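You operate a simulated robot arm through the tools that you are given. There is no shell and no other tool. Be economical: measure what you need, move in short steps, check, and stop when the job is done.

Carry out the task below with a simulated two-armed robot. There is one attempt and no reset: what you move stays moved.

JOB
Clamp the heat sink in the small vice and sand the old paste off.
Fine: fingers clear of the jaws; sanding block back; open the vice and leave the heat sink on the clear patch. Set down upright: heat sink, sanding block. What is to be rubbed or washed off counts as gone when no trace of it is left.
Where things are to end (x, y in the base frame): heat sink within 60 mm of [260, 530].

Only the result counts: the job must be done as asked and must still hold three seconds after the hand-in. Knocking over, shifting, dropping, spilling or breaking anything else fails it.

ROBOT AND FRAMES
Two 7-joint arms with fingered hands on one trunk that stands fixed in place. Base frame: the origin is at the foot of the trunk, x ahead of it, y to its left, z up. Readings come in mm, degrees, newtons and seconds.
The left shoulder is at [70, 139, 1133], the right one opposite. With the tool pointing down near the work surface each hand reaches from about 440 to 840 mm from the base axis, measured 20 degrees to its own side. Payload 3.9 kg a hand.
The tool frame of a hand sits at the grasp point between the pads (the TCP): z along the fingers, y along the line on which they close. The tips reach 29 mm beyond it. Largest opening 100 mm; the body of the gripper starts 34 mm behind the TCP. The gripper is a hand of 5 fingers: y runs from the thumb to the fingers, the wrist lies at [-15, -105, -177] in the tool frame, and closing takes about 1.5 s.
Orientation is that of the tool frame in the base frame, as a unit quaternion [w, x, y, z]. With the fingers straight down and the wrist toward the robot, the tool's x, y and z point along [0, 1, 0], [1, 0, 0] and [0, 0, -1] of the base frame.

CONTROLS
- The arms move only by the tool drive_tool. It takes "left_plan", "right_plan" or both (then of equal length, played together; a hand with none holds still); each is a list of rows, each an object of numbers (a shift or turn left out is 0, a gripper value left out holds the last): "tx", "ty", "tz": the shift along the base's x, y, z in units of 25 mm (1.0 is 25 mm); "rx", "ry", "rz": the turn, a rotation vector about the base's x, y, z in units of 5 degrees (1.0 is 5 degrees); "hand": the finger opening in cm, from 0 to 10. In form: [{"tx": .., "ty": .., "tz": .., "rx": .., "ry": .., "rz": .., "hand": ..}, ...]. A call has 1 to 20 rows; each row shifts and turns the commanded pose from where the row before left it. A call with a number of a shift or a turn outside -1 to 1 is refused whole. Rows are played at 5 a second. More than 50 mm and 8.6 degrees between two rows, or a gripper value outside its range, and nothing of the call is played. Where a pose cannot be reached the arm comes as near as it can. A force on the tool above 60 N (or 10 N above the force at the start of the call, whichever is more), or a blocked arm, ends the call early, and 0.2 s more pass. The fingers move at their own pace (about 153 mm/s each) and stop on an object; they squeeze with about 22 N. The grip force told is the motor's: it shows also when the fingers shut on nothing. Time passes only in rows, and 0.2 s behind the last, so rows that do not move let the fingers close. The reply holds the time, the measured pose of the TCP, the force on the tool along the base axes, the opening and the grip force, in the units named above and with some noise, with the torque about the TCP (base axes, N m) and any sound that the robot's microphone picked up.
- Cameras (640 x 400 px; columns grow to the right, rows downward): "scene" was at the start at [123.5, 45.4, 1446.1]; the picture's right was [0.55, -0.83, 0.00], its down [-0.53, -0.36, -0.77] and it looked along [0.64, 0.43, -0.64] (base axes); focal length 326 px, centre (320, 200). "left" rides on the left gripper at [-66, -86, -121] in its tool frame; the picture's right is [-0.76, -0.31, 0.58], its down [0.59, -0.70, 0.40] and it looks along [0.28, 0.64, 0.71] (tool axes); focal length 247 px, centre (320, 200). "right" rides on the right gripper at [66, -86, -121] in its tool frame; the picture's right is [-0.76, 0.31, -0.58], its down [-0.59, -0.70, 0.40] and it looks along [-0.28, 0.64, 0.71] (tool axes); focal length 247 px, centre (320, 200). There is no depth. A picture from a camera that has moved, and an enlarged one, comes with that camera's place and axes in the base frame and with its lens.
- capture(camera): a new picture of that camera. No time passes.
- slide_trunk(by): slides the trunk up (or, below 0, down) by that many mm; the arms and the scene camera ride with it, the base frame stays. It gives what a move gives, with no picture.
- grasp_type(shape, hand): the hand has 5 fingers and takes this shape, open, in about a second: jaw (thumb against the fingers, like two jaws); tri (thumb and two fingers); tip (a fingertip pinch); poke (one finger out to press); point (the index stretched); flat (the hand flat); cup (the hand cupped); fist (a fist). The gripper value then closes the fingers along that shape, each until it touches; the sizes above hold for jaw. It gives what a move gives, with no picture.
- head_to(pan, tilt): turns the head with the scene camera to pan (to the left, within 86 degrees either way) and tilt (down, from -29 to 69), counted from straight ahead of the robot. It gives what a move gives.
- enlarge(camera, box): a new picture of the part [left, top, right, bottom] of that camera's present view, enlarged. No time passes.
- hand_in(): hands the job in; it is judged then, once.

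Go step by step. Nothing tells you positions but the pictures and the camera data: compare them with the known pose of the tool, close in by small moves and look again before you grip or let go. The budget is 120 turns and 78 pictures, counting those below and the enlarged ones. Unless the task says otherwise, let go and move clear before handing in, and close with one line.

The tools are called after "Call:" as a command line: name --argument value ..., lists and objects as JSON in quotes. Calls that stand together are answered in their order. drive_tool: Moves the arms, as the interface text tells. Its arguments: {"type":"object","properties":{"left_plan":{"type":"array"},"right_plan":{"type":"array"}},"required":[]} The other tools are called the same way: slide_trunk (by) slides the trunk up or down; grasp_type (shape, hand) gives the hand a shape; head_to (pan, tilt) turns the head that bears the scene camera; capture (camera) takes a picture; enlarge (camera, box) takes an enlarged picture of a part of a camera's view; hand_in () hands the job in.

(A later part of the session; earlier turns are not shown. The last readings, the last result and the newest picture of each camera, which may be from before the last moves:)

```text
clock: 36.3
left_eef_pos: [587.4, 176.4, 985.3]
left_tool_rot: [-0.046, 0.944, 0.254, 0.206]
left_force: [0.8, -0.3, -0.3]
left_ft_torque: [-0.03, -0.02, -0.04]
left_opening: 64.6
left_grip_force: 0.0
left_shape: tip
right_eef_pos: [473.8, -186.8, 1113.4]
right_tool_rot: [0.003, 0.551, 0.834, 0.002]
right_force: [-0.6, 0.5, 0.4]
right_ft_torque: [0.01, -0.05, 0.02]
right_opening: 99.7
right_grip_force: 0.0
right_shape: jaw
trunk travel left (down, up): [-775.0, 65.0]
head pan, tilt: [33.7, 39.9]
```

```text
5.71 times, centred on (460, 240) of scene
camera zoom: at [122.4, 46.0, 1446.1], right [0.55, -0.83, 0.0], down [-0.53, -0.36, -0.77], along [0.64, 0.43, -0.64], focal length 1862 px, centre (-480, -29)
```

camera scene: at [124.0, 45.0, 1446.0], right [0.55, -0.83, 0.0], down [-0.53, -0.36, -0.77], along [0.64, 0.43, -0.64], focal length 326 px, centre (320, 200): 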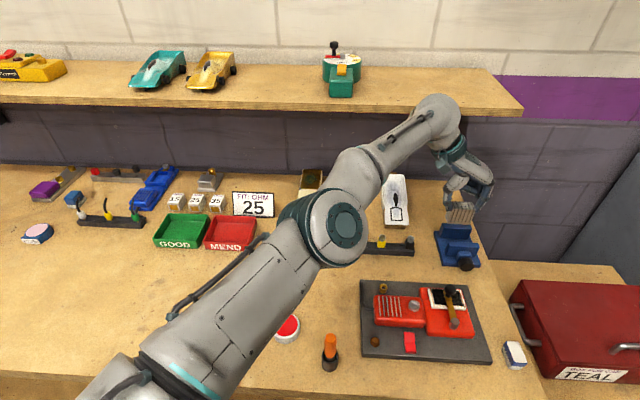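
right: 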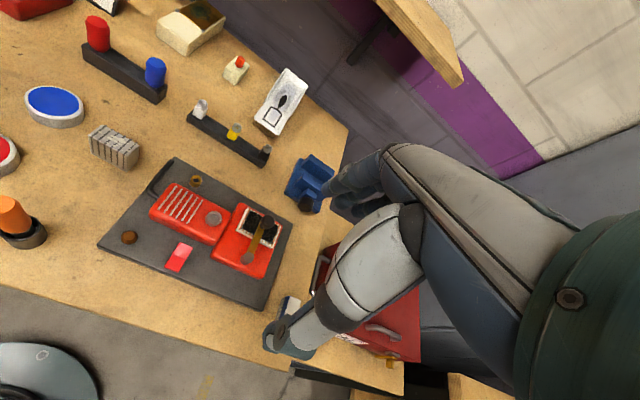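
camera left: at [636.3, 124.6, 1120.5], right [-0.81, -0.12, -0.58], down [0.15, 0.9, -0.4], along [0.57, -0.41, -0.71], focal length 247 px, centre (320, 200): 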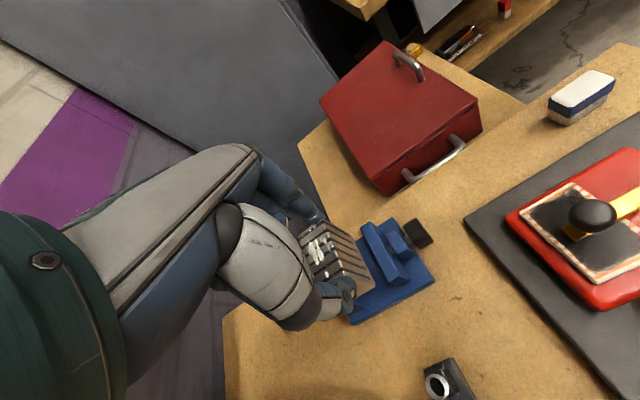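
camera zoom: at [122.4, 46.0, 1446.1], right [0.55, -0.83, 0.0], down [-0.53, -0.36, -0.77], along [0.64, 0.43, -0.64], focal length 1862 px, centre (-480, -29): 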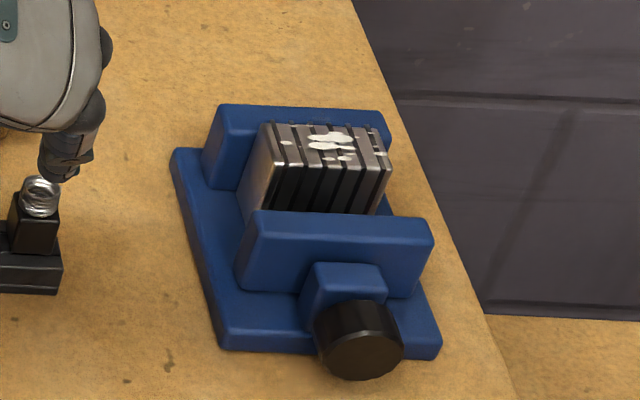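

The heat sink stands against the fixed jaw. Now the knob, near (708, 32, 849): I'll bring the left hand in, leaned further so the curled fingers clear the jaw, with its closing line along the jaws.

Call:
drive_tool --left_plan '[{"tx": 0.637, "ty": -0.86, "rx": 0.23, "ry": -0.394}, {"tx": 0.637, "ty": -0.86, "rx": 0.23, "ry": -0.394}, {"tx": 0.637, "ty": -0.86, "rx": 0.23, "ry": -0.394}, {"tx": 0.637, "ty": -0.86, "rx": 0.23, "ry": -0.394}, {"tx": 0.637, "ty": -0.86, "rx": 0.23, "ry": -0.394}, {"tx": 0.637, "ty": -0.86, "rx": 0.23, "ry": -0.394}, {"tx": 0.637, "ty": -0.86, "rx": 0.23, "ry": -0.394}, {"tz": -0.8, "hand": 6.0}, {"tz": -0.6}, {}]'

Call:
enlarge --camera "scene" --box '[400, 190, 510, 300]'

Call:
enlarge --camera "left" --box '[220, 140, 420, 320]'

```text
clock: 38.5
left_eef_pos: [701.2, 24.4, 949.4]
left_tool_rot: [-0.082, 0.906, 0.243, 0.336]
left_force: [0.2, -0.1, 0.6]
left_ft_torque: [-0.01, 0.02, 0.02]
left_opening: 60.1
left_grip_force: 0.1
left_shape: tip
right_eef_pos: [474.4, -188.3, 1112.9]
right_tool_rot: [0.002, 0.552, 0.834, 0.001]
right_force: [0.6, -0.7, 0.3]
right_ft_torque: [-0.03, -0.05, 0.01]
right_opening: 99.9
right_grip_force: 0.1
right_shape: jaw
trunk travel left (down, up): [-775.0, 65.0]
head pan, tilt: [33.7, 39.9]
```

```text
3.64 times, centred on (455, 245) of scene
camera zoom: at [123.2, 45.4, 1446.1], right [0.55, -0.83, 0.0], down [-0.53, -0.36, -0.77], along [0.64, 0.43, -0.64], focal length 1185 px, centre (-171, 36)
```

zoom: 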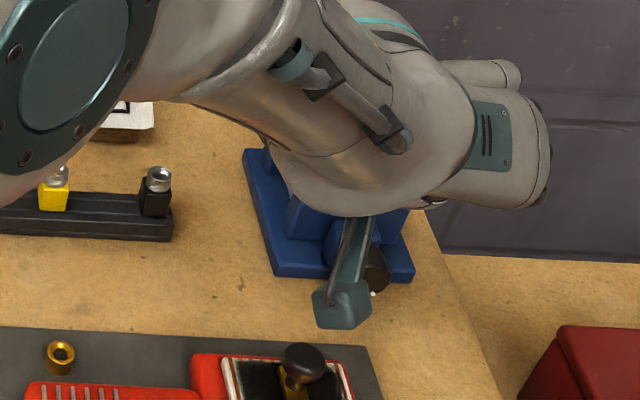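

```text
2.22 times, centred on (320, 230) of left
camera zoom: at [546.9, 36.5, 998.8], right [-0.32, 0.15, -0.93], down [0.26, 0.96, 0.07], along [0.91, -0.23, -0.35], focal length 549 px, centre (320, 133)
```

zoom: 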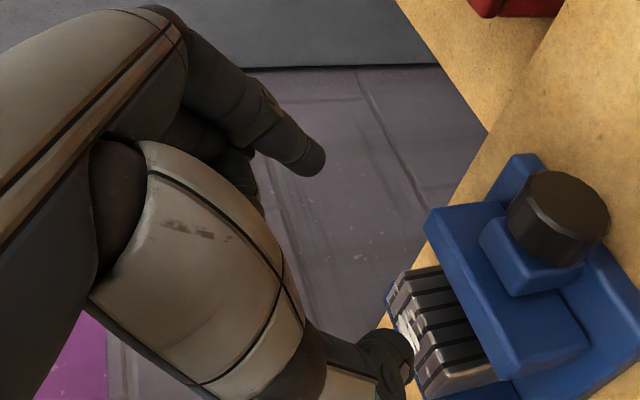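

The knob is about 5 mm left of my estimate (b of about 43). The radio's lever tip is around (585, 44, 900), so I'll reduce the lean to 32° to keep the camera above it, then descend partway.

Call:
drive_tool --left_plan '[{"tx": -0.12, "ty": 0.2, "rx": -0.4, "ry": 0.69}, {"rx": -0.4, "ry": 0.69}, {"tz": -0.5}, {"tz": -0.5}, {"tz": -0.5}, {"tz": -0.5}, {"tz": -0.4}, {}]'

Call:
capture --camera "left"

Call:
enlarge --camera "scene" --box '[400, 190, 510, 300]'

Call:
enlarge --camera "right" --box '[150, 0, 350, 160]'

```text
clock: 40.3
left_eef_pos: [697.9, 29.1, 890.1]
left_tool_rot: [-0.065, 0.927, 0.249, 0.271]
left_force: [0.0, 0.2, 0.3]
left_ft_torque: [-0.02, 0.03, 0.0]
left_opening: 60.3
left_grip_force: 0.0
left_shape: tip
right_eef_pos: [475.3, -187.5, 1113.3]
right_tool_rot: [0.002, 0.551, 0.834, 0.002]
right_force: [0.0, 0.8, -0.1]
right_ft_torque: [0.01, 0.01, -0.03]
right_opening: 99.8
right_grip_force: 0.1
right_shape: jaw
trunk travel left (down, up): [-775.0, 65.0]
head pan, tilt: [33.7, 39.9]
```

```text
39 pictures are left
camera left: at [550.5, 46.4, 956.5], right [-0.43, 0.09, -0.9], down [0.27, 0.96, -0.03], along [0.86, -0.25, -0.44], focal length 247 px, centre (320, 200)
```

left: 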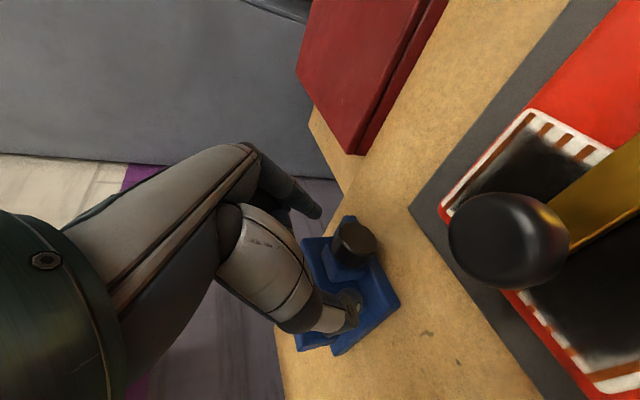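

```text
3.64 times, centred on (455, 245) of scene
camera zoom: at [123.3, 45.3, 1446.1], right [0.55, -0.83, 0.0], down [-0.53, -0.36, -0.77], along [0.64, 0.43, -0.64], focal length 1185 px, centre (-171, 36)
```

zoom: 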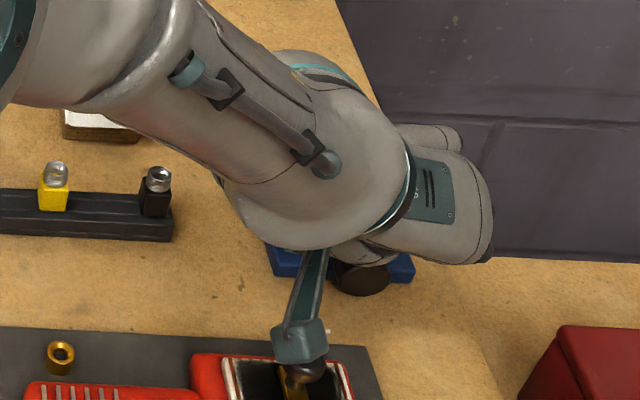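

```text
2.50 times, centred on (250, 80) of right
camera zoom: at [369.1, -162.2, 1234.5], right [0.58, -0.58, 0.58], down [-0.41, -0.82, -0.4], along [0.71, -0.01, -0.71], focal length 617 px, centre (495, 500)
```

zoom: 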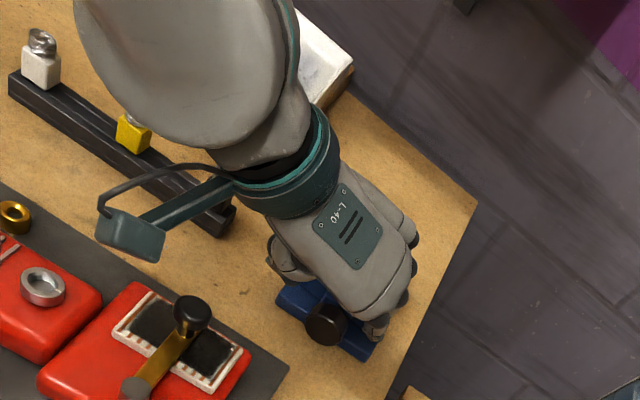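

Geometry agrees: the tips straddle the knob and the lever stays clear of the camera. Descending the last 26 mm and closing on the knob.

Call:
drive_tool --left_plan '[{"tz": -0.4}, {"tz": -0.4}, {"tz": -0.27}, {}, {"hand": 4.0}, {"hand": 3.0}, {"hand": 2.5}, {}, {}, {}]'

Call:
enlarge --camera "left" --box '[260, 140, 440, 340]'

```text
clock: 42.5
left_eef_pos: [699.0, 29.6, 863.0]
left_tool_rot: [-0.064, 0.928, 0.248, 0.272]
left_force: [0.8, -3.0, 0.2]
left_ft_torque: [-0.01, -0.01, -0.02]
left_opening: 25.3
left_grip_force: 0.1
left_shape: tip
right_eef_pos: [474.3, -187.7, 1112.5]
right_tool_rot: [0.001, 0.551, 0.834, 0.002]
right_force: [0.3, 0.2, 0.6]
right_ft_torque: [-0.02, 0.0, -0.01]
right_opening: 99.9
right_grip_force: 0.0
right_shape: jaw
trunk travel left (down, up): [-775.0, 65.0]
head pan, tilt: [33.7, 39.9]
```

```text
2.00 times, centred on (350, 240) of left
camera zoom: at [551.3, 46.2, 928.6], right [-0.43, 0.09, -0.9], down [0.27, 0.96, -0.03], along [0.86, -0.25, -0.44], focal length 494 px, centre (260, 120)
```

zoom: 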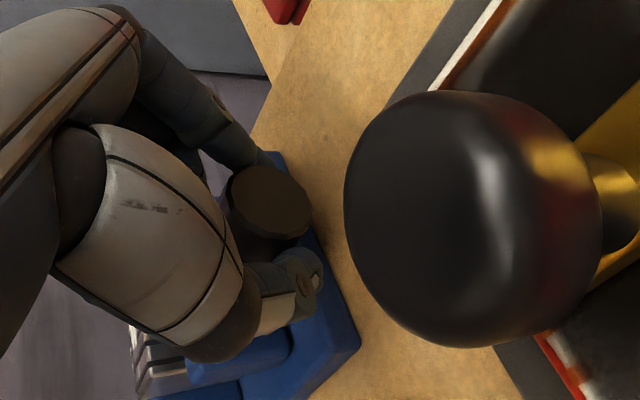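

Call:
drive_tool --left_plan '[{"hand": 1.8}, {"hand": 1.0}, {"hand": 0}, {}, {}, {}]'

Call:
enlarge --camera "left" --box '[260, 160, 400, 320]'

```text
clock: 43.9
left_eef_pos: [698.2, 30.6, 862.1]
left_tool_rot: [-0.065, 0.928, 0.249, 0.271]
left_force: [2.6, -3.9, -2.3]
left_ft_torque: [-0.02, 0.03, 0.09]
left_opening: 23.2
left_grip_force: 21.7
left_shape: tip
right_eef_pos: [475.7, -187.9, 1113.0]
right_tool_rot: [0.001, 0.551, 0.834, 0.003]
right_force: [0.3, 0.0, 0.2]
right_ft_torque: [-0.02, -0.01, -0.01]
right_opening: 99.8
right_grip_force: 0.0
right_shape: jaw
trunk travel left (down, up): [-775.0, 65.0]
head pan, tilt: [33.7, 39.9]
```

```text
2.50 times, centred on (330, 240) of left
camera zoom: at [551.9, 45.9, 928.2], right [-0.43, 0.09, -0.9], down [0.27, 0.96, -0.03], along [0.86, -0.25, -0.44], focal length 617 px, centre (295, 100)
```

zoom: 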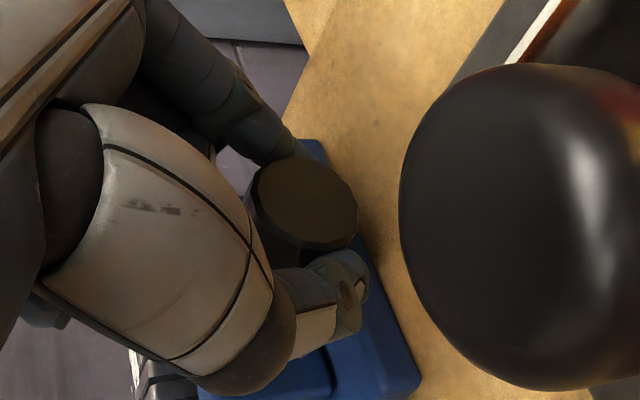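

The fingers have closed on the knob. I'll twist +30° about the screw axis and see what the jaw does.

Call:
drive_tool --left_plan '[{"rx": 0.863, "ry": 0.504, "tx": 0.023, "ty": -0.039, "tz": -0.003}, {"rx": 0.863, "ry": 0.504, "tx": 0.023, "ty": -0.039, "tz": -0.006}, {"rx": 0.863, "ry": 0.504, "tx": 0.023, "ty": -0.039, "tz": -0.01}, {"rx": 0.863, "ry": 0.504, "tx": 0.023, "ty": -0.039, "tz": -0.014}, {"rx": 0.863, "ry": 0.504, "tx": 0.022, "ty": -0.038, "tz": -0.018}, {"rx": 0.863, "ry": 0.504, "tx": 0.021, "ty": -0.037, "tz": -0.022}, {}]'

Call:
enlarge --camera "left" --box '[240, 140, 400, 340]'

```text
clock: 45.5
left_eef_pos: [701.8, 23.9, 860.9]
left_tool_rot: [-0.303, 0.917, 0.171, 0.196]
left_force: [4.1, -1.9, -2.9]
left_ft_torque: [-0.05, -0.07, 0.05]
left_opening: 23.5
left_grip_force: 22.0
left_shape: tip
right_eef_pos: [475.9, -188.7, 1113.9]
right_tool_rot: [0.002, 0.551, 0.834, 0.001]
right_force: [0.0, -0.2, -0.3]
right_ft_torque: [0.0, -0.02, -0.01]
right_opening: 100.0
right_grip_force: 0.1
right_shape: jaw
trunk travel left (down, up): [-775.0, 65.0]
head pan, tilt: [33.7, 39.9]
```

```text
2.00 times, centred on (320, 240) of left
camera zoom: at [577.8, 2.3, 962.0], right [-0.64, 0.44, -0.63], down [0.31, 0.9, 0.32], along [0.71, 0.01, -0.71], focal length 494 px, centre (320, 120)
```

zoom: 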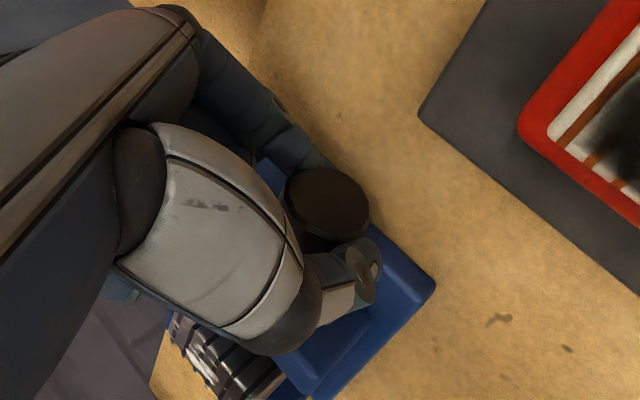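

Only light resistance, so it seems to be turning. Continuing another 30°.

Call:
drive_tool --left_plan '[{"rx": 0.863, "ry": 0.504, "tx": 0.02, "ty": -0.034, "tz": -0.026}, {"rx": 0.863, "ry": 0.504, "tx": 0.019, "ty": -0.032, "tz": -0.029}, {"rx": 0.863, "ry": 0.504, "tx": 0.017, "ty": -0.03, "tz": -0.032}, {"rx": 0.863, "ry": 0.504, "tx": 0.016, "ty": -0.027, "tz": -0.035}, {"rx": 0.863, "ry": 0.504, "tx": 0.014, "ty": -0.024, "tz": -0.038}, {"rx": 0.863, "ry": 0.504, "tx": 0.013, "ty": -0.022, "tz": -0.04}, {}]'

Call:
enlarge --camera "scene" --box '[410, 200, 500, 290]'

```text
clock: 46.6
left_eef_pos: [692.6, 31.9, 866.7]
left_tool_rot: [-0.44, 0.877, 0.122, 0.152]
left_force: [30.7, -20.2, -11.3]
left_ft_torque: [-0.08, -0.71, 0.08]
left_opening: 35.6
left_grip_force: 21.4
left_shape: tip
left hand out of reach, approached as far as the arm can: row 3, 4, 5
right_eef_pos: [479.9, -188.6, 1109.7]
right_tool_rot: [-0.001, 0.552, 0.834, 0.0]
right_force: [0.4, 0.0, 0.3]
right_ft_torque: [-0.02, 0.01, -0.02]
right_opening: 99.7
right_grip_force: 0.1
right_shape: jaw
trunk travel left (down, up): [-775.0, 65.0]
head pan, tilt: [33.7, 39.9]
stopped in row 5 (left hand): the force on the tool passed its limit at 67 N (the readings are from after the stop); the commanded pose is now the measured one
```

```text
4.44 times, centred on (455, 245) of scene
camera zoom: at [130.7, 43.9, 1445.1], right [0.55, -0.83, 0.0], down [-0.54, -0.35, -0.76], along [0.63, 0.43, -0.64], focal length 1449 px, centre (-280, 0)
```

zoom: 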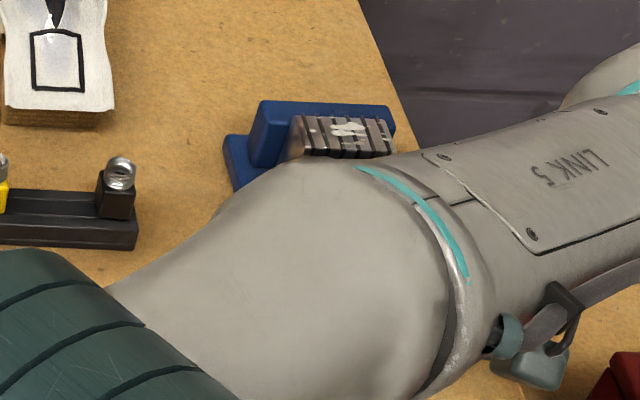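

The arm hit a joint limit there and the fingers slipped. I'll open, back away upward, undo the twist and inspect.

Call:
drive_tool --left_plan '[{"hand": 6.5}, {}, {"tx": -0.3, "ty": -0.1, "tz": 0.4}, {"tx": -0.3, "ty": -0.1, "tz": 0.6}, {"tz": 0.8}, {"tz": 0.8}, {"rx": -0.863, "ry": -0.504, "tz": 0.6}, {"rx": -0.863, "ry": -0.504}, {"rx": -0.863, "ry": -0.504}, {"rx": -0.863, "ry": -0.504}, {"rx": -0.863, "ry": -0.504}, {"rx": -0.863, "ry": -0.504}, {"rx": -0.863, "ry": -0.504}, {"rx": -0.863, "ry": -0.504}, {"rx": -0.863, "ry": -0.504}, {}]'

Call:
capture --camera "scene"

```text
clock: 50.0
left_eef_pos: [671.9, 30.7, 950.1]
left_tool_rot: [-0.098, 0.925, 0.247, 0.27]
left_force: [0.8, 0.2, -0.3]
left_ft_torque: [-0.01, 0.0, 0.03]
left_opening: 64.9
left_grip_force: 0.2
left_shape: tip
right_eef_pos: [474.2, -187.1, 1113.6]
right_tool_rot: [0.002, 0.551, 0.834, 0.002]
right_force: [-0.1, 0.3, -0.1]
right_ft_torque: [-0.03, -0.01, 0.03]
right_opening: 99.7
right_grip_force: 0.1
right_shape: jaw
trunk travel left (down, up): [-775.0, 65.0]
head pan, tilt: [33.7, 39.9]
```

```text
32 pictures are left
camera scene: at [123.5, 45.0, 1446.1], right [0.55, -0.83, 0.0], down [-0.53, -0.36, -0.77], along [0.64, 0.43, -0.64], focal length 326 px, centre (320, 200)
```

scene: 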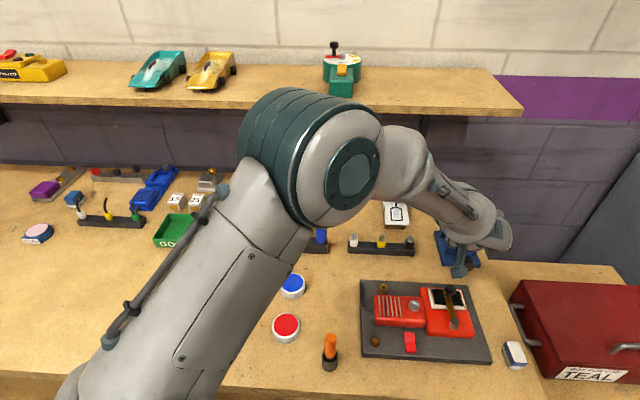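

Call:
drive_tool --left_plan '[{"tz": 0.8}, {"tz": 0.6, "tx": -0.3, "ty": 0.3}, {"tx": -0.6, "ty": 0.8}, {"tx": -0.6, "ty": 0.8}, {"tx": -0.6, "ty": 0.8}, {"tx": -0.6, "ty": 0.8}, {"tx": -0.6, "ty": 0.8}, {"tx": -0.6, "ty": 0.8}, {"tx": -0.6, "ty": 0.8}, {"tx": -0.6, "ty": 0.8}, {}]'

Call:
enlarge --camera "scene" --box '[425, 205, 495, 275]'

```text
clock: 52.4
left_eef_pos: [543.5, 197.1, 987.4]
left_tool_rot: [-0.098, 0.926, 0.247, 0.269]
left_force: [1.2, 0.5, 0.4]
left_ft_torque: [0.0, -0.02, 0.01]
left_opening: 65.2
left_grip_force: 0.1
left_shape: tip
right_eef_pos: [475.3, -187.9, 1111.7]
right_tool_rot: [0.001, 0.552, 0.834, 0.002]
right_force: [0.3, 0.0, -0.6]
right_ft_torque: [0.02, 0.0, -0.01]
right_opening: 99.9
right_grip_force: 0.0
right_shape: jaw
trunk travel left (down, up): [-775.0, 65.0]
head pan, tilt: [33.7, 39.9]
```

```text
5.71 times, centred on (460, 240) of scene
camera zoom: at [124.1, 44.7, 1446.0], right [0.55, -0.83, 0.0], down [-0.53, -0.36, -0.77], along [0.64, 0.43, -0.64], focal length 1862 px, centre (-480, -29)
```

zoom: 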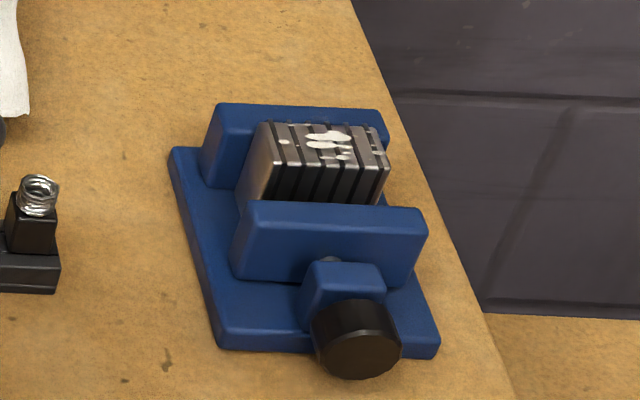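

Turning works: the jaw advanced about 5 mm and the vice hasn't moved. About 13 mm remains, so I'll ratchet in ~35° strokes. Going back over the knob.

Call:
drive_tool --left_plan '[{"tx": 0.775, "ty": -0.836}, {"tx": 0.775, "ty": -0.836}, {"tx": 0.775, "ty": -0.836}, {"tx": 0.775, "ty": -0.836}, {"tx": 0.775, "ty": -0.836}, {"tx": 0.775, "ty": -0.836}, {"tx": 0.775, "ty": -0.836}, {"tx": 0.775, "ty": -0.836, "rx": -0.69, "ry": -0.4}, {"tz": -0.8}, {"tz": -0.8}, {"tz": -0.8}, {"tz": -0.8, "hand": 6.0}, {}]'

```text
clock: 55.2
left_eef_pos: [701.1, 31.1, 906.0]
left_tool_rot: [-0.067, 0.923, 0.256, 0.278]
left_force: [-0.5, 0.2, 0.0]
left_ft_torque: [0.01, 0.0, -0.04]
left_opening: 60.3
left_grip_force: 0.1
left_shape: tip
right_eef_pos: [474.3, -188.1, 1113.6]
right_tool_rot: [0.002, 0.552, 0.834, 0.001]
right_force: [-0.7, -0.7, 0.3]
right_ft_torque: [0.0, 0.0, -0.02]
right_opening: 99.8
right_grip_force: 0.1
right_shape: jaw
trunk travel left (down, up): [-775.0, 65.0]
head pan, tilt: [33.7, 39.9]
```

Call:
drive_tool --left_plan '[{"tz": -0.5, "tx": -0.1, "ty": -0.05}, {"tz": -0.5}, {"tz": -0.5}, {"tz": -0.22}, {"hand": 3}, {"hand": 2}, {"hand": 0}, {}, {}, {}, {"rx": 0.863, "ry": 0.504, "tx": 0.023, "ty": -0.039, "tz": -0.003}, {"rx": 0.863, "ry": 0.504, "tx": 0.023, "ty": -0.039, "tz": -0.006}, {"rx": 0.863, "ry": 0.504, "tx": 0.023, "ty": -0.039, "tz": -0.01}, {"rx": 0.863, "ry": 0.504, "tx": 0.023, "ty": -0.039, "tz": -0.014}, {"rx": 0.863, "ry": 0.504, "tx": 0.022, "ty": -0.038, "tz": -0.018}, {"rx": 0.863, "ry": 0.504, "tx": 0.021, "ty": -0.037, "tz": -0.022}, {}]'

```text
clock: 58.8
left_eef_pos: [700.6, 23.1, 862.4]
left_tool_rot: [-0.304, 0.913, 0.178, 0.206]
left_force: [8.4, -4.6, 9.7]
left_ft_torque: [0.0, -0.25, 0.11]
left_opening: 22.4
left_grip_force: 21.8
left_shape: tip
right_eef_pos: [473.9, -188.6, 1113.5]
right_tool_rot: [0.002, 0.551, 0.835, 0.003]
right_force: [0.0, -0.3, -0.5]
right_ft_torque: [-0.01, 0.0, -0.02]
right_opening: 99.9
right_grip_force: 0.0
right_shape: jaw
trunk travel left (down, up): [-775.0, 65.0]
head pan, tilt: [33.7, 39.9]
```

Another 30° done. Now a full ratchet cycle: open, return, re-grip, turn.

Call:
drive_tool --left_plan '[{"hand": 6}, {}, {"rx": -0.863, "ry": -0.504, "tx": -0.021, "ty": 0.037, "tz": 0.022}, {"rx": -0.863, "ry": -0.504, "tx": -0.022, "ty": 0.038, "tz": 0.018}, {"rx": -0.863, "ry": -0.504, "tx": -0.023, "ty": 0.039, "tz": 0.014}, {"rx": -0.863, "ry": -0.504, "tx": -0.023, "ty": 0.039, "tz": 0.01}, {"rx": -0.863, "ry": -0.504, "tx": -0.023, "ty": 0.039, "tz": 0.006}, {"rx": -0.863, "ry": -0.504, "tx": -0.023, "ty": 0.039, "tz": 0.003}, {"hand": 2}, {"hand": 0}, {}, {}, {}, {"rx": 0.863, "ry": 0.504, "tx": 0.023, "ty": -0.039, "tz": -0.003}, {"rx": 0.863, "ry": 0.504, "tx": 0.023, "ty": -0.039, "tz": -0.006}, {"rx": 0.863, "ry": 0.504, "tx": 0.023, "ty": -0.039, "tz": -0.01}, {"rx": 0.863, "ry": 0.504, "tx": 0.023, "ty": -0.039, "tz": -0.014}, {"rx": 0.863, "ry": 0.504, "tx": 0.022, "ty": -0.038, "tz": -0.018}, {"rx": 0.863, "ry": 0.504, "tx": 0.021, "ty": -0.037, "tz": -0.022}, {}]'

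Call:
enlarge --camera "scene" --box '[415, 200, 495, 280]'

```text
clock: 63.0
left_eef_pos: [700.6, 24.7, 861.8]
left_tool_rot: [-0.304, 0.913, 0.177, 0.206]
left_force: [4.0, -2.5, 6.1]
left_ft_torque: [0.04, -0.12, -0.03]
left_opening: 22.2
left_grip_force: 22.0
left_shape: tip
right_eef_pos: [474.9, -188.7, 1113.1]
right_tool_rot: [0.001, 0.552, 0.834, 0.003]
right_force: [-0.1, 0.9, 0.1]
right_ft_torque: [0.02, 0.0, 0.0]
right_opening: 99.8
right_grip_force: 0.1
right_shape: jaw
trunk travel left (down, up): [-775.0, 65.0]
head pan, tilt: [33.7, 39.9]
```

```text
5.00 times, centred on (455, 240) of scene
camera zoom: at [123.3, 45.0, 1446.1], right [0.55, -0.83, 0.0], down [-0.53, -0.36, -0.77], along [0.64, 0.43, -0.64], focal length 1630 px, centre (-355, 0)
```

zoom: 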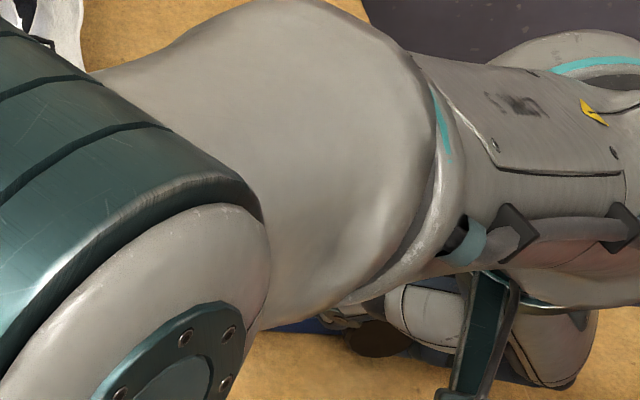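

Call:
drive_tool --left_plan '[{"hand": 6}, {}, {"rx": -0.863, "ry": -0.504, "tx": -0.021, "ty": 0.037, "tz": 0.022}, {"rx": -0.863, "ry": -0.504, "tx": -0.022, "ty": 0.038, "tz": 0.018}, {"rx": -0.863, "ry": -0.504, "tx": -0.023, "ty": 0.039, "tz": 0.014}, {"rx": -0.863, "ry": -0.504, "tx": -0.023, "ty": 0.039, "tz": 0.01}, {"rx": -0.863, "ry": -0.504, "tx": -0.023, "ty": 0.039, "tz": 0.006}, {"rx": -0.863, "ry": -0.504, "tx": -0.023, "ty": 0.039, "tz": 0.003}, {"hand": 2}, {"hand": 0}, {}, {}, {}, {"rx": 0.863, "ry": 0.504, "tx": 0.023, "ty": -0.039, "tz": -0.003}, {"rx": 0.863, "ry": 0.504, "tx": 0.023, "ty": -0.039, "tz": -0.006}, {"rx": 0.863, "ry": 0.504, "tx": 0.023, "ty": -0.039, "tz": -0.01}, {"rx": 0.863, "ry": 0.504, "tx": 0.023, "ty": -0.039, "tz": -0.014}, {"rx": 0.863, "ry": 0.504, "tx": 0.022, "ty": -0.038, "tz": -0.018}, {"rx": 0.863, "ry": 0.504, "tx": 0.021, "ty": -0.037, "tz": -0.022}, {}]'

Call:
enlarge --camera "right" --box '[210, 70, 330, 150]'

```text
clock: 67.2
left_eef_pos: [700.6, 24.5, 861.5]
left_tool_rot: [-0.304, 0.913, 0.177, 0.206]
left_force: [2.8, -3.0, 2.5]
left_ft_torque: [-0.03, -0.05, -0.02]
left_opening: 22.2
left_grip_force: 22.0
left_shape: tip
right_eef_pos: [474.8, -187.3, 1113.9]
right_tool_rot: [0.001, 0.551, 0.835, 0.002]
right_force: [-0.5, 0.1, 1.0]
right_ft_torque: [-0.01, -0.01, 0.0]
right_opening: 99.6
right_grip_force: 0.1
right_shape: jaw
trunk travel left (down, up): [-775.0, 65.0]
head pan, tilt: [33.7, 39.9]
```

```text
5.00 times, centred on (270, 110) of right
camera zoom: at [369.2, -162.7, 1234.4], right [0.58, -0.58, 0.58], down [-0.41, -0.82, -0.4], along [0.71, -0.01, -0.71], focal length 1235 px, centre (570, 650)
```

zoom: 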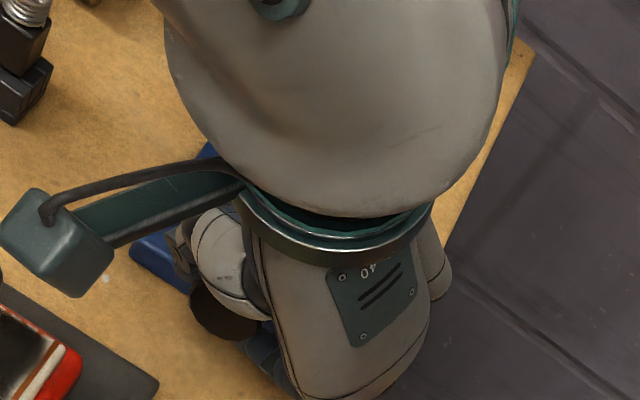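

Call:
enlarge --camera "left" --box '[220, 180, 400, 360]'

```text
2.22 times, centred on (310, 270) of left
camera zoom: at [574.6, 0.7, 960.0], right [-0.63, 0.44, -0.64], down [0.29, 0.9, 0.33], along [0.72, 0.02, -0.69], focal length 549 px, centre (342, 44)
```

zoom: 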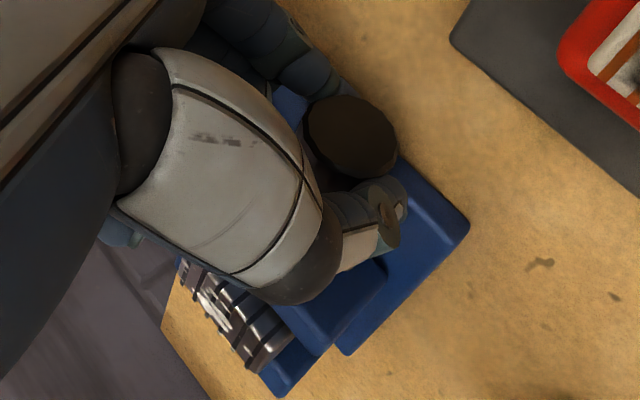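

The jaw now looks right at the block, but torque is still low. One more cycle to feel for it tightening.

Call:
drive_tool --left_plan '[{"hand": 6}, {}, {"rx": -0.863, "ry": -0.504, "tx": -0.021, "ty": 0.037, "tz": 0.022}, {"rx": -0.863, "ry": -0.504, "tx": -0.022, "ty": 0.038, "tz": 0.018}, {"rx": -0.863, "ry": -0.504, "tx": -0.023, "ty": 0.039, "tz": 0.014}, {"rx": -0.863, "ry": -0.504, "tx": -0.023, "ty": 0.039, "tz": 0.01}, {"rx": -0.863, "ry": -0.504, "tx": -0.023, "ty": 0.039, "tz": 0.006}, {"rx": -0.863, "ry": -0.504, "tx": -0.023, "ty": 0.039, "tz": 0.003}, {"hand": 2}, {"hand": 0}, {}, {}, {}, {"rx": 0.863, "ry": 0.504, "tx": 0.023, "ty": -0.039, "tz": -0.003}, {"rx": 0.863, "ry": 0.504, "tx": 0.023, "ty": -0.039, "tz": -0.006}, {"rx": 0.863, "ry": 0.504, "tx": 0.023, "ty": -0.039, "tz": -0.01}, {"rx": 0.863, "ry": 0.504, "tx": 0.023, "ty": -0.039, "tz": -0.014}, {"rx": 0.863, "ry": 0.504, "tx": 0.022, "ty": -0.038, "tz": -0.018}, {"rx": 0.863, "ry": 0.504, "tx": 0.021, "ty": -0.037, "tz": -0.022}, {}]'

```text
clock: 71.4
left_eef_pos: [700.5, 24.1, 859.8]
left_tool_rot: [-0.304, 0.913, 0.177, 0.205]
left_force: [3.9, -4.0, 1.2]
left_ft_torque: [-0.01, -0.1, -0.01]
left_opening: 22.9
left_grip_force: 21.8
left_shape: tip
right_eef_pos: [475.3, -188.3, 1113.3]
right_tool_rot: [0.001, 0.552, 0.834, 0.003]
right_force: [-0.4, -0.3, 0.3]
right_ft_torque: [0.0, 0.04, 0.0]
right_opening: 99.8
right_grip_force: 0.0
right_shape: jaw
trunk travel left (down, up): [-775.0, 65.0]
head pan, tilt: [33.7, 39.9]
```

Releasing and retreating so I can look at the clamp.

Call:
drive_tool --left_plan '[{"hand": 6}, {}, {"rx": -0.863, "ry": -0.504, "tx": -0.021, "ty": 0.037, "tz": 0.022}, {"rx": -0.863, "ry": -0.504, "tx": -0.022, "ty": 0.038, "tz": 0.018}, {"rx": -0.863, "ry": -0.504, "tx": -0.023, "ty": 0.039, "tz": 0.014}, {"rx": -0.863, "ry": -0.504, "tx": -0.023, "ty": 0.039, "tz": 0.01}, {"rx": -0.863, "ry": -0.504, "tx": -0.023, "ty": 0.039, "tz": 0.006}, {"rx": -0.863, "ry": -0.504, "tx": -0.023, "ty": 0.039, "tz": 0.003}, {"tz": 0.8}, {"tz": 0.9}, {"tz": 0.9}, {"tz": 0.9}, {"tz": 0.9}, {"tx": -0.6, "ty": 0.8, "tz": 0.5}, {"tx": -0.6, "ty": 0.8}, {"tx": -0.6, "ty": 0.8}, {"tx": -0.6, "ty": 0.8}, {"tx": -0.6, "ty": 0.8}, {"tx": -0.6, "ty": 0.8}, {"tx": -0.6, "ty": 0.8}]'

Call:
enlarge --camera "scene" --box '[425, 205, 495, 275]'

```text
clock: 75.6
left_eef_pos: [591.5, 172.1, 985.3]
left_tool_rot: [-0.066, 0.923, 0.257, 0.278]
left_force: [-0.4, 0.7, 0.2]
left_ft_torque: [0.0, 0.04, -0.04]
left_opening: 60.0
left_grip_force: 0.1
left_shape: tip
right_eef_pos: [473.3, -187.0, 1113.3]
right_tool_rot: [0.002, 0.552, 0.834, 0.001]
right_force: [0.0, 0.8, 0.0]
right_ft_torque: [-0.02, 0.0, -0.01]
right_opening: 99.8
right_grip_force: 0.0
right_shape: jaw
trunk travel left (down, up): [-775.0, 65.0]
head pan, tilt: [33.7, 39.9]
```

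```text
5.71 times, centred on (460, 240) of scene
camera zoom: at [122.6, 46.4, 1446.1], right [0.55, -0.83, 0.0], down [-0.53, -0.36, -0.77], along [0.64, 0.43, -0.64], focal length 1862 px, centre (-480, -29)
```

zoom: 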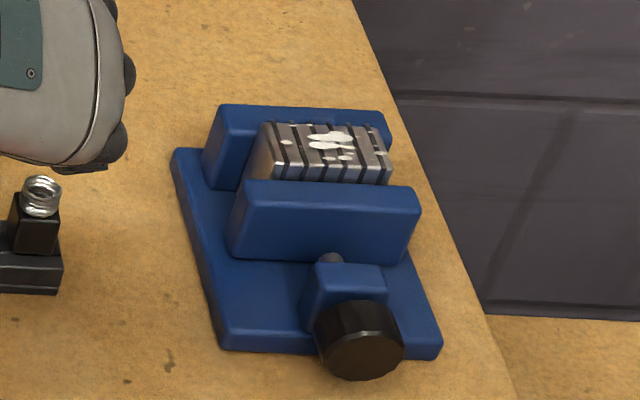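

The jaw has advanced about 20 mm and looks to be just at the block. I'll do another stroke or two to tighten, watching the torque.

Call:
drive_tool --left_plan '[{"tx": 0.6, "ty": -0.8}, {"tx": 0.6, "ty": -0.8}, {"tx": 0.6, "ty": -0.8}, {"tx": 0.6, "ty": -0.8}, {"tx": 0.6, "ty": -0.8}, {"tx": 0.6, "ty": -0.8}, {"tx": 0.6, "ty": -0.8}, {"tz": -0.9}, {"tz": -0.9}, {"tz": -0.8}, {"tz": -0.8}, {"tz": -0.8}, {"tz": -0.6}, {"hand": 2}, {"hand": 0}, {}, {}, {}]'

```text
clock: 79.4
left_eef_pos: [697.6, 30.2, 865.0]
left_tool_rot: [-0.067, 0.923, 0.256, 0.278]
left_force: [3.4, -4.9, -1.5]
left_ft_torque: [-0.08, -0.05, -0.08]
left_opening: 22.7
left_grip_force: 21.5
left_shape: tip
right_eef_pos: [475.0, -190.0, 1112.0]
right_tool_rot: [0.002, 0.551, 0.834, 0.003]
right_force: [0.2, -0.2, 0.0]
right_ft_torque: [-0.02, -0.02, -0.02]
right_opening: 99.7
right_grip_force: 0.1
right_shape: jaw
trunk travel left (down, up): [-775.0, 65.0]
head pan, tilt: [33.7, 39.9]
```

Call:
drive_tool --left_plan '[{"rx": 0.863, "ry": 0.504, "tx": 0.023, "ty": -0.039, "tz": -0.003}, {"rx": 0.863, "ry": 0.504, "tx": 0.023, "ty": -0.039, "tz": -0.006}, {"rx": 0.863, "ry": 0.504, "tx": 0.023, "ty": -0.039, "tz": -0.01}, {"rx": 0.863, "ry": 0.504, "tx": 0.023, "ty": -0.039, "tz": -0.014}, {"rx": 0.863, "ry": 0.504, "tx": 0.022, "ty": -0.038, "tz": -0.018}, {"rx": 0.863, "ry": 0.504, "tx": 0.021, "ty": -0.037, "tz": -0.022}, {}]'

```text
clock: 81.0
left_eef_pos: [702.4, 23.4, 862.0]
left_tool_rot: [-0.303, 0.913, 0.177, 0.206]
left_force: [8.3, -7.5, 5.5]
left_ft_torque: [-0.47, -0.38, -0.26]
left_opening: 21.6
left_grip_force: 22.2
left_shape: tip
right_eef_pos: [474.5, -189.3, 1112.4]
right_tool_rot: [0.001, 0.551, 0.835, 0.002]
right_force: [0.1, 0.2, 0.2]
right_ft_torque: [0.0, -0.05, -0.03]
right_opening: 99.7
right_grip_force: 0.1
right_shape: jaw
trunk travel left (down, up): [-775.0, 65.0]
head pan, tilt: [33.7, 39.9]
```

The torque rose to about 0.6 N·m, so the vice is clamped. Releasing the knob and retreating; next is the sanding block near (308, 382).

Call:
drive_tool --left_plan '[{"hand": 6}, {}, {"rx": -0.863, "ry": -0.504, "tx": -0.021, "ty": 0.037, "tz": 0.022}, {"rx": -0.863, "ry": -0.504, "tx": -0.022, "ty": 0.038, "tz": 0.018}, {"rx": -0.863, "ry": -0.504, "tx": -0.023, "ty": 0.039, "tz": 0.014}, {"rx": -0.863, "ry": -0.504, "tx": -0.023, "ty": 0.039, "tz": 0.01}, {"rx": -0.863, "ry": -0.504, "tx": -0.023, "ty": 0.039, "tz": 0.006}, {"rx": -0.863, "ry": -0.504, "tx": -0.023, "ty": 0.039, "tz": 0.003}, {"tz": 0.8}, {"tz": 0.9}, {"tz": 0.9}, {"tz": 0.9}, {"tz": 0.9}, {"tx": -0.6, "ty": 0.8, "tz": 0.5}, {"tx": -0.6, "ty": 0.8}, {"tx": -0.6, "ty": 0.8}, {"tx": -0.6, "ty": 0.8}, {"tx": -0.6, "ty": 0.8}, {"tx": -0.6, "ty": 0.8}, {"tx": -0.6, "ty": 0.8}]'

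Call:
enlarge --camera "scene" --box '[425, 205, 495, 275]'

```text
clock: 85.2
left_eef_pos: [590.9, 171.8, 986.8]
left_tool_rot: [-0.066, 0.923, 0.257, 0.278]
left_force: [0.1, 0.2, -0.1]
left_ft_torque: [-0.02, -0.01, 0.0]
left_opening: 59.9
left_grip_force: 0.1
left_shape: tip
right_eef_pos: [474.2, -186.8, 1113.4]
right_tool_rot: [0.002, 0.552, 0.834, 0.001]
right_force: [-0.6, 0.0, -0.7]
right_ft_torque: [0.0, -0.01, 0.02]
right_opening: 99.7
right_grip_force: 0.1
right_shape: jaw
trunk travel left (down, up): [-775.0, 65.0]
head pan, tilt: [33.7, 39.9]
```

```text
5.71 times, centred on (460, 240) of scene
camera zoom: at [122.8, 46.4, 1446.1], right [0.55, -0.83, 0.0], down [-0.53, -0.36, -0.77], along [0.64, 0.43, -0.64], focal length 1862 px, centre (-480, -29)
```

zoom: 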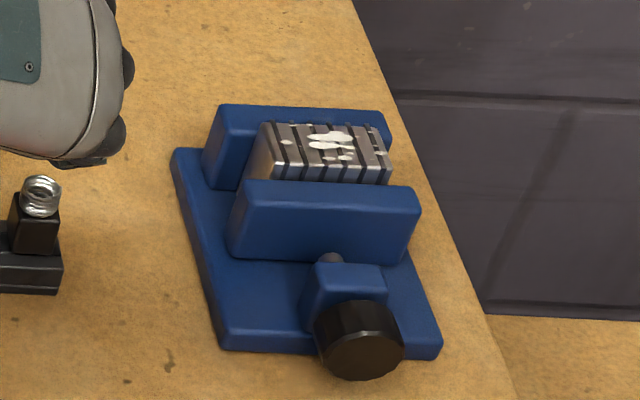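

Clamp holds, with the heat sink top centred near (775, 69.5). Switching the left hand to the broader jaw shape for the sanding block and moving over it.

Call:
grasp_type --hand "left" --shape "jaw"

Call:
drive_tool --left_plan '[{"tx": -0.87, "ty": 0.635, "hand": 8}, {"tx": -0.87, "ty": 0.635, "rx": -0.2, "ry": 0.345}, {"tx": -0.87, "ty": 0.635, "rx": -0.2, "ry": 0.345}, {"tx": -0.87, "ty": 0.635, "rx": -0.2, "ry": 0.345}, {"tx": -0.87, "ty": 0.635, "rx": -0.2, "ry": 0.345}, {"tx": -0.87, "ty": 0.635}, {"tx": -0.87, "ty": 0.635}, {"tx": -0.87, "ty": 0.635}, {"tx": -0.87, "ty": 0.635}, {"tx": -0.87, "ty": 0.635}, {"tx": -0.87, "ty": 0.635}, {"tx": -0.87, "ty": 0.635}, {"tx": -0.87, "ty": 0.635}, {}]'

Call:
capture --camera "scene"

```text
clock: 86.1
left_eef_pos: [591.7, 171.4, 986.1]
left_tool_rot: [-0.067, 0.924, 0.256, 0.278]
left_force: [-0.1, 0.0, 0.2]
left_ft_torque: [0.0, 0.01, -0.02]
left_opening: 99.8
left_grip_force: 0.1
left_shape: jaw
right_eef_pos: [474.1, -187.7, 1113.4]
right_tool_rot: [0.003, 0.551, 0.834, 0.002]
right_force: [0.9, 0.4, 0.4]
right_ft_torque: [0.0, 0.03, 0.0]
right_opening: 99.9
right_grip_force: 0.1
right_shape: jaw
trunk travel left (down, up): [-775.0, 65.0]
head pan, tilt: [33.7, 39.9]
```

```text
clock: 89.1
left_eef_pos: [331.5, 358.4, 980.9]
left_tool_rot: [-0.05, 0.94, 0.263, 0.212]
left_force: [0.8, 0.2, 0.7]
left_ft_torque: [0.02, 0.01, 0.02]
left_opening: 80.1
left_grip_force: 0.1
left_shape: jaw
left hand out of reach, approached as far as the arm can: row 4, 5, 6, 7
right_eef_pos: [475.7, -187.1, 1113.8]
right_tool_rot: [0.001, 0.551, 0.835, 0.002]
right_force: [-0.4, -0.1, 0.2]
right_ft_torque: [0.01, 0.02, 0.01]
right_opening: 100.0
right_grip_force: 0.1
right_shape: jaw
trunk travel left (down, up): [-775.0, 65.0]
head pan, tilt: [33.7, 39.9]
```

```text
25 pictures are left
camera scene: at [123.9, 45.2, 1446.0], right [0.55, -0.83, 0.0], down [-0.53, -0.36, -0.77], along [0.64, 0.43, -0.64], focal length 326 px, centre (320, 200)
```

scene: 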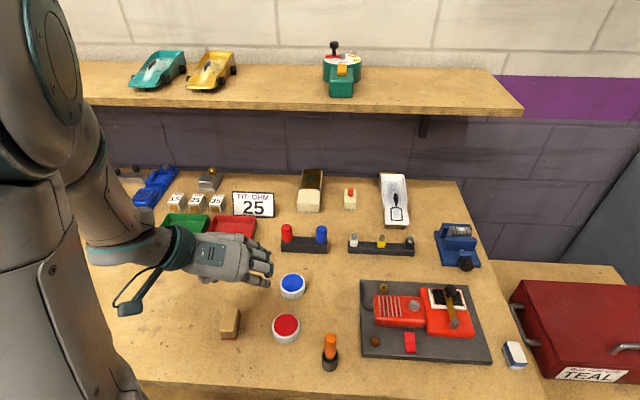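

Call:
drive_tool --left_plan '[{"tx": -0.6, "ty": 0.4, "rz": 0.35}, {"tx": -0.58, "ty": 0.4, "rz": 0.35}, {"tz": -0.8}, {"tz": -0.8}, {"tz": -0.8}, {"tz": -0.6, "hand": 7}, {}]'

Call:
enlarge --camera "scene" --box '[180, 250, 300, 370]'

Call:
enlarge --camera "left" --box '[220, 140, 420, 320]'

```text
clock: 90.7
left_eef_pos: [302.4, 378.6, 906.3]
left_tool_rot: [-0.056, 0.932, 0.289, 0.212]
left_force: [1.0, -0.7, 0.2]
left_ft_torque: [-0.01, -0.01, -0.01]
left_opening: 70.3
left_grip_force: 0.1
left_shape: jaw
right_eef_pos: [475.1, -188.0, 1114.0]
right_tool_rot: [0.001, 0.551, 0.834, 0.002]
right_force: [0.6, 0.5, 0.0]
right_ft_torque: [0.03, 0.04, -0.01]
right_opening: 99.7
right_grip_force: 0.1
right_shape: jaw
trunk travel left (down, up): [-775.0, 65.0]
head pan, tilt: [33.7, 39.9]
```

```text
3.33 times, centred on (240, 310) of scene
camera zoom: at [123.4, 44.8, 1446.1], right [0.55, -0.83, 0.0], down [-0.53, -0.36, -0.77], along [0.64, 0.43, -0.64], focal length 1086 px, centre (587, -167)
```

zoom: 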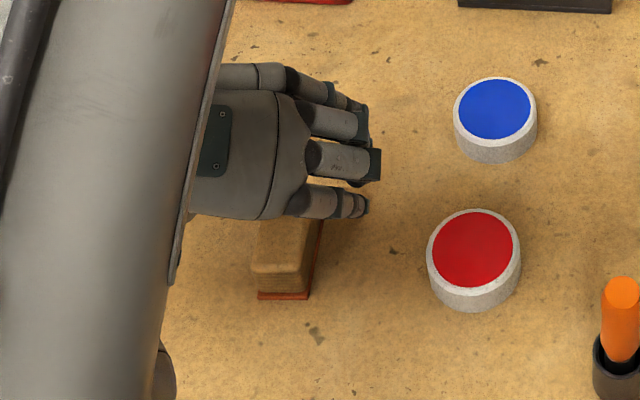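

```text
2.22 times, centred on (320, 230) of left
camera zoom: at [162.1, 388.2, 987.0], right [-0.53, -0.01, -0.85], down [0.18, 0.98, -0.12], along [0.83, -0.22, -0.51], focal length 549 px, centre (320, 133)
```

zoom: 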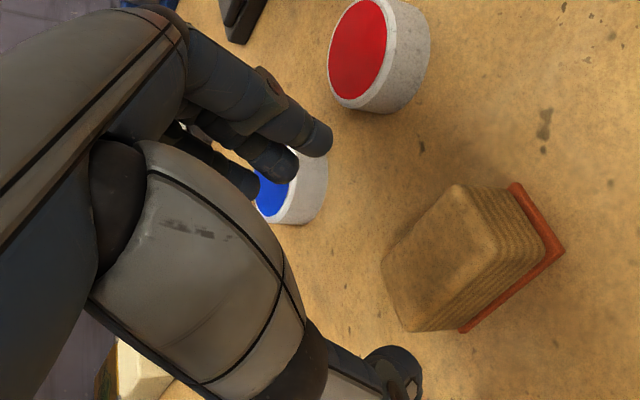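

Call:
drive_tool --left_plan '[{"tx": -0.2, "ty": 0.1, "tz": -0.4}, {"tz": -0.5}, {"tz": -0.5}, {"tz": -0.12}, {}]'

Call:
enlarge --camera "left" --box '[240, 140, 420, 320]'

```text
clock: 91.9
left_eef_pos: [297.3, 379.2, 869.4]
left_tool_rot: [-0.057, 0.932, 0.29, 0.211]
left_force: [-0.1, 0.1, -0.3]
left_ft_torque: [0.01, 0.03, 0.01]
left_opening: 70.5
left_grip_force: 0.1
left_shape: jaw
right_eef_pos: [474.5, -187.0, 1112.6]
right_tool_rot: [0.002, 0.551, 0.834, 0.003]
right_force: [0.0, 0.6, -0.4]
right_ft_torque: [0.03, 0.02, 0.03]
right_opening: 99.9
right_grip_force: 0.1
right_shape: jaw
trunk travel left (down, up): [-775.0, 65.0]
head pan, tilt: [33.7, 39.9]
```

```text
2.22 times, centred on (330, 230) of left
camera zoom: at [156.7, 390.5, 950.5], right [-0.53, -0.01, -0.85], down [0.18, 0.98, -0.12], along [0.83, -0.22, -0.51], focal length 549 px, centre (298, 133)
```

zoom: 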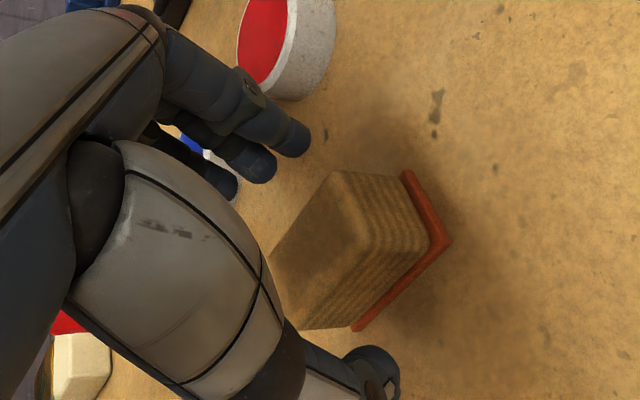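

The block is centred between thumb and fingers. Closing and lifting.

Call:
drive_tool --left_plan '[{"hand": 4}, {"hand": 2.5}, {"hand": 1}, {}, {}, {}, {}, {"tz": 0.2}, {"tz": 0.6}, {"tz": 0.8}, {}]'

Call:
enlarge --camera "scene" --box '[180, 250, 300, 370]'

Call:
enlarge --camera "left" --box '[240, 140, 420, 320]'

```text
clock: 94.3
left_eef_pos: [296.8, 383.4, 909.7]
left_tool_rot: [-0.056, 0.932, 0.29, 0.211]
left_force: [0.2, 0.5, -1.4]
left_ft_torque: [0.0, 0.03, 0.0]
left_opening: 24.9
left_grip_force: 21.6
left_shape: jaw
right_eef_pos: [474.9, -186.7, 1113.2]
right_tool_rot: [0.002, 0.55, 0.835, 0.002]
right_force: [0.8, 0.7, 0.4]
right_ft_torque: [0.01, 0.03, 0.0]
right_opening: 99.7
right_grip_force: 0.0
right_shape: jaw
trunk travel left (down, up): [-775.0, 65.0]
head pan, tilt: [33.7, 39.9]
```

```text
3.33 times, centred on (240, 310) of scene
camera zoom: at [124.2, 45.8, 1446.0], right [0.55, -0.83, 0.0], down [-0.53, -0.36, -0.77], along [0.64, 0.43, -0.64], focal length 1086 px, centre (587, -167)
```

zoom: 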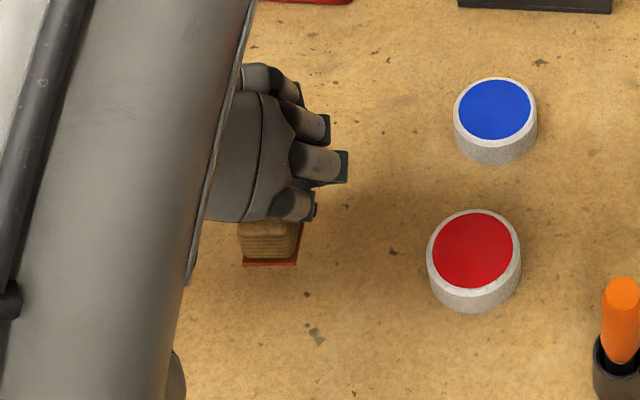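

```text
2.22 times, centred on (330, 230) of left
camera zoom: at [155.9, 392.1, 991.1], right [-0.53, -0.01, -0.85], down [0.18, 0.98, -0.12], along [0.83, -0.22, -0.51], focal length 549 px, centre (298, 133)
```

zoom: 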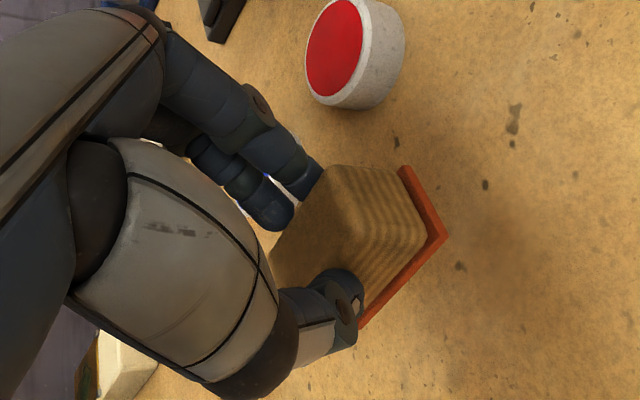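

The sanding block is held level, its underside 39 mm below the TCP. Carrying it to above the heat sink.

Call:
drive_tool --left_plan '[{"tz": 0.8}, {"tz": 0.8}, {"tx": 0.95, "ty": -0.64, "tz": 0.8}, {"tx": 0.95, "ty": -0.64, "tz": 0.8}, {"tx": 0.95, "ty": -0.64}, {"tx": 0.95, "ty": -0.64}, {"tx": 0.95, "ty": -0.64}, {"tx": 0.95, "ty": -0.64}, {"tx": 0.95, "ty": -0.64}, {"tx": 0.95, "ty": -0.64, "rz": -0.35}, {"tx": 0.95, "ty": -0.64, "rz": -0.35}, {"tx": 0.95, "ty": -0.64}, {"tx": 0.95, "ty": -0.64}, {"tx": 0.95, "ty": -0.64}, {"tx": 0.95, "ty": -0.64}, {"tx": 0.95, "ty": -0.64}, {"tx": 0.95, "ty": -0.64}, {"tx": 0.95, "ty": -0.64}, {}]'

```text
clock: 98.3
left_eef_pos: [678.8, 127.8, 989.7]
left_tool_rot: [-0.049, 0.94, 0.262, 0.214]
left_force: [-0.3, 0.3, -0.5]
left_ft_torque: [0.0, 0.0, 0.0]
left_opening: 24.5
left_grip_force: 22.3
left_shape: jaw
left hand out of reach, approached as far as the arm can: row 3
right_eef_pos: [473.9, -186.5, 1112.8]
right_tool_rot: [0.002, 0.551, 0.835, 0.001]
right_force: [-0.3, 0.6, -0.1]
right_ft_torque: [0.0, 0.0, 0.03]
right_opening: 100.0
right_grip_force: 0.0
right_shape: jaw
trunk travel left (down, up): [-775.0, 65.0]
head pan, tilt: [33.7, 39.9]
```

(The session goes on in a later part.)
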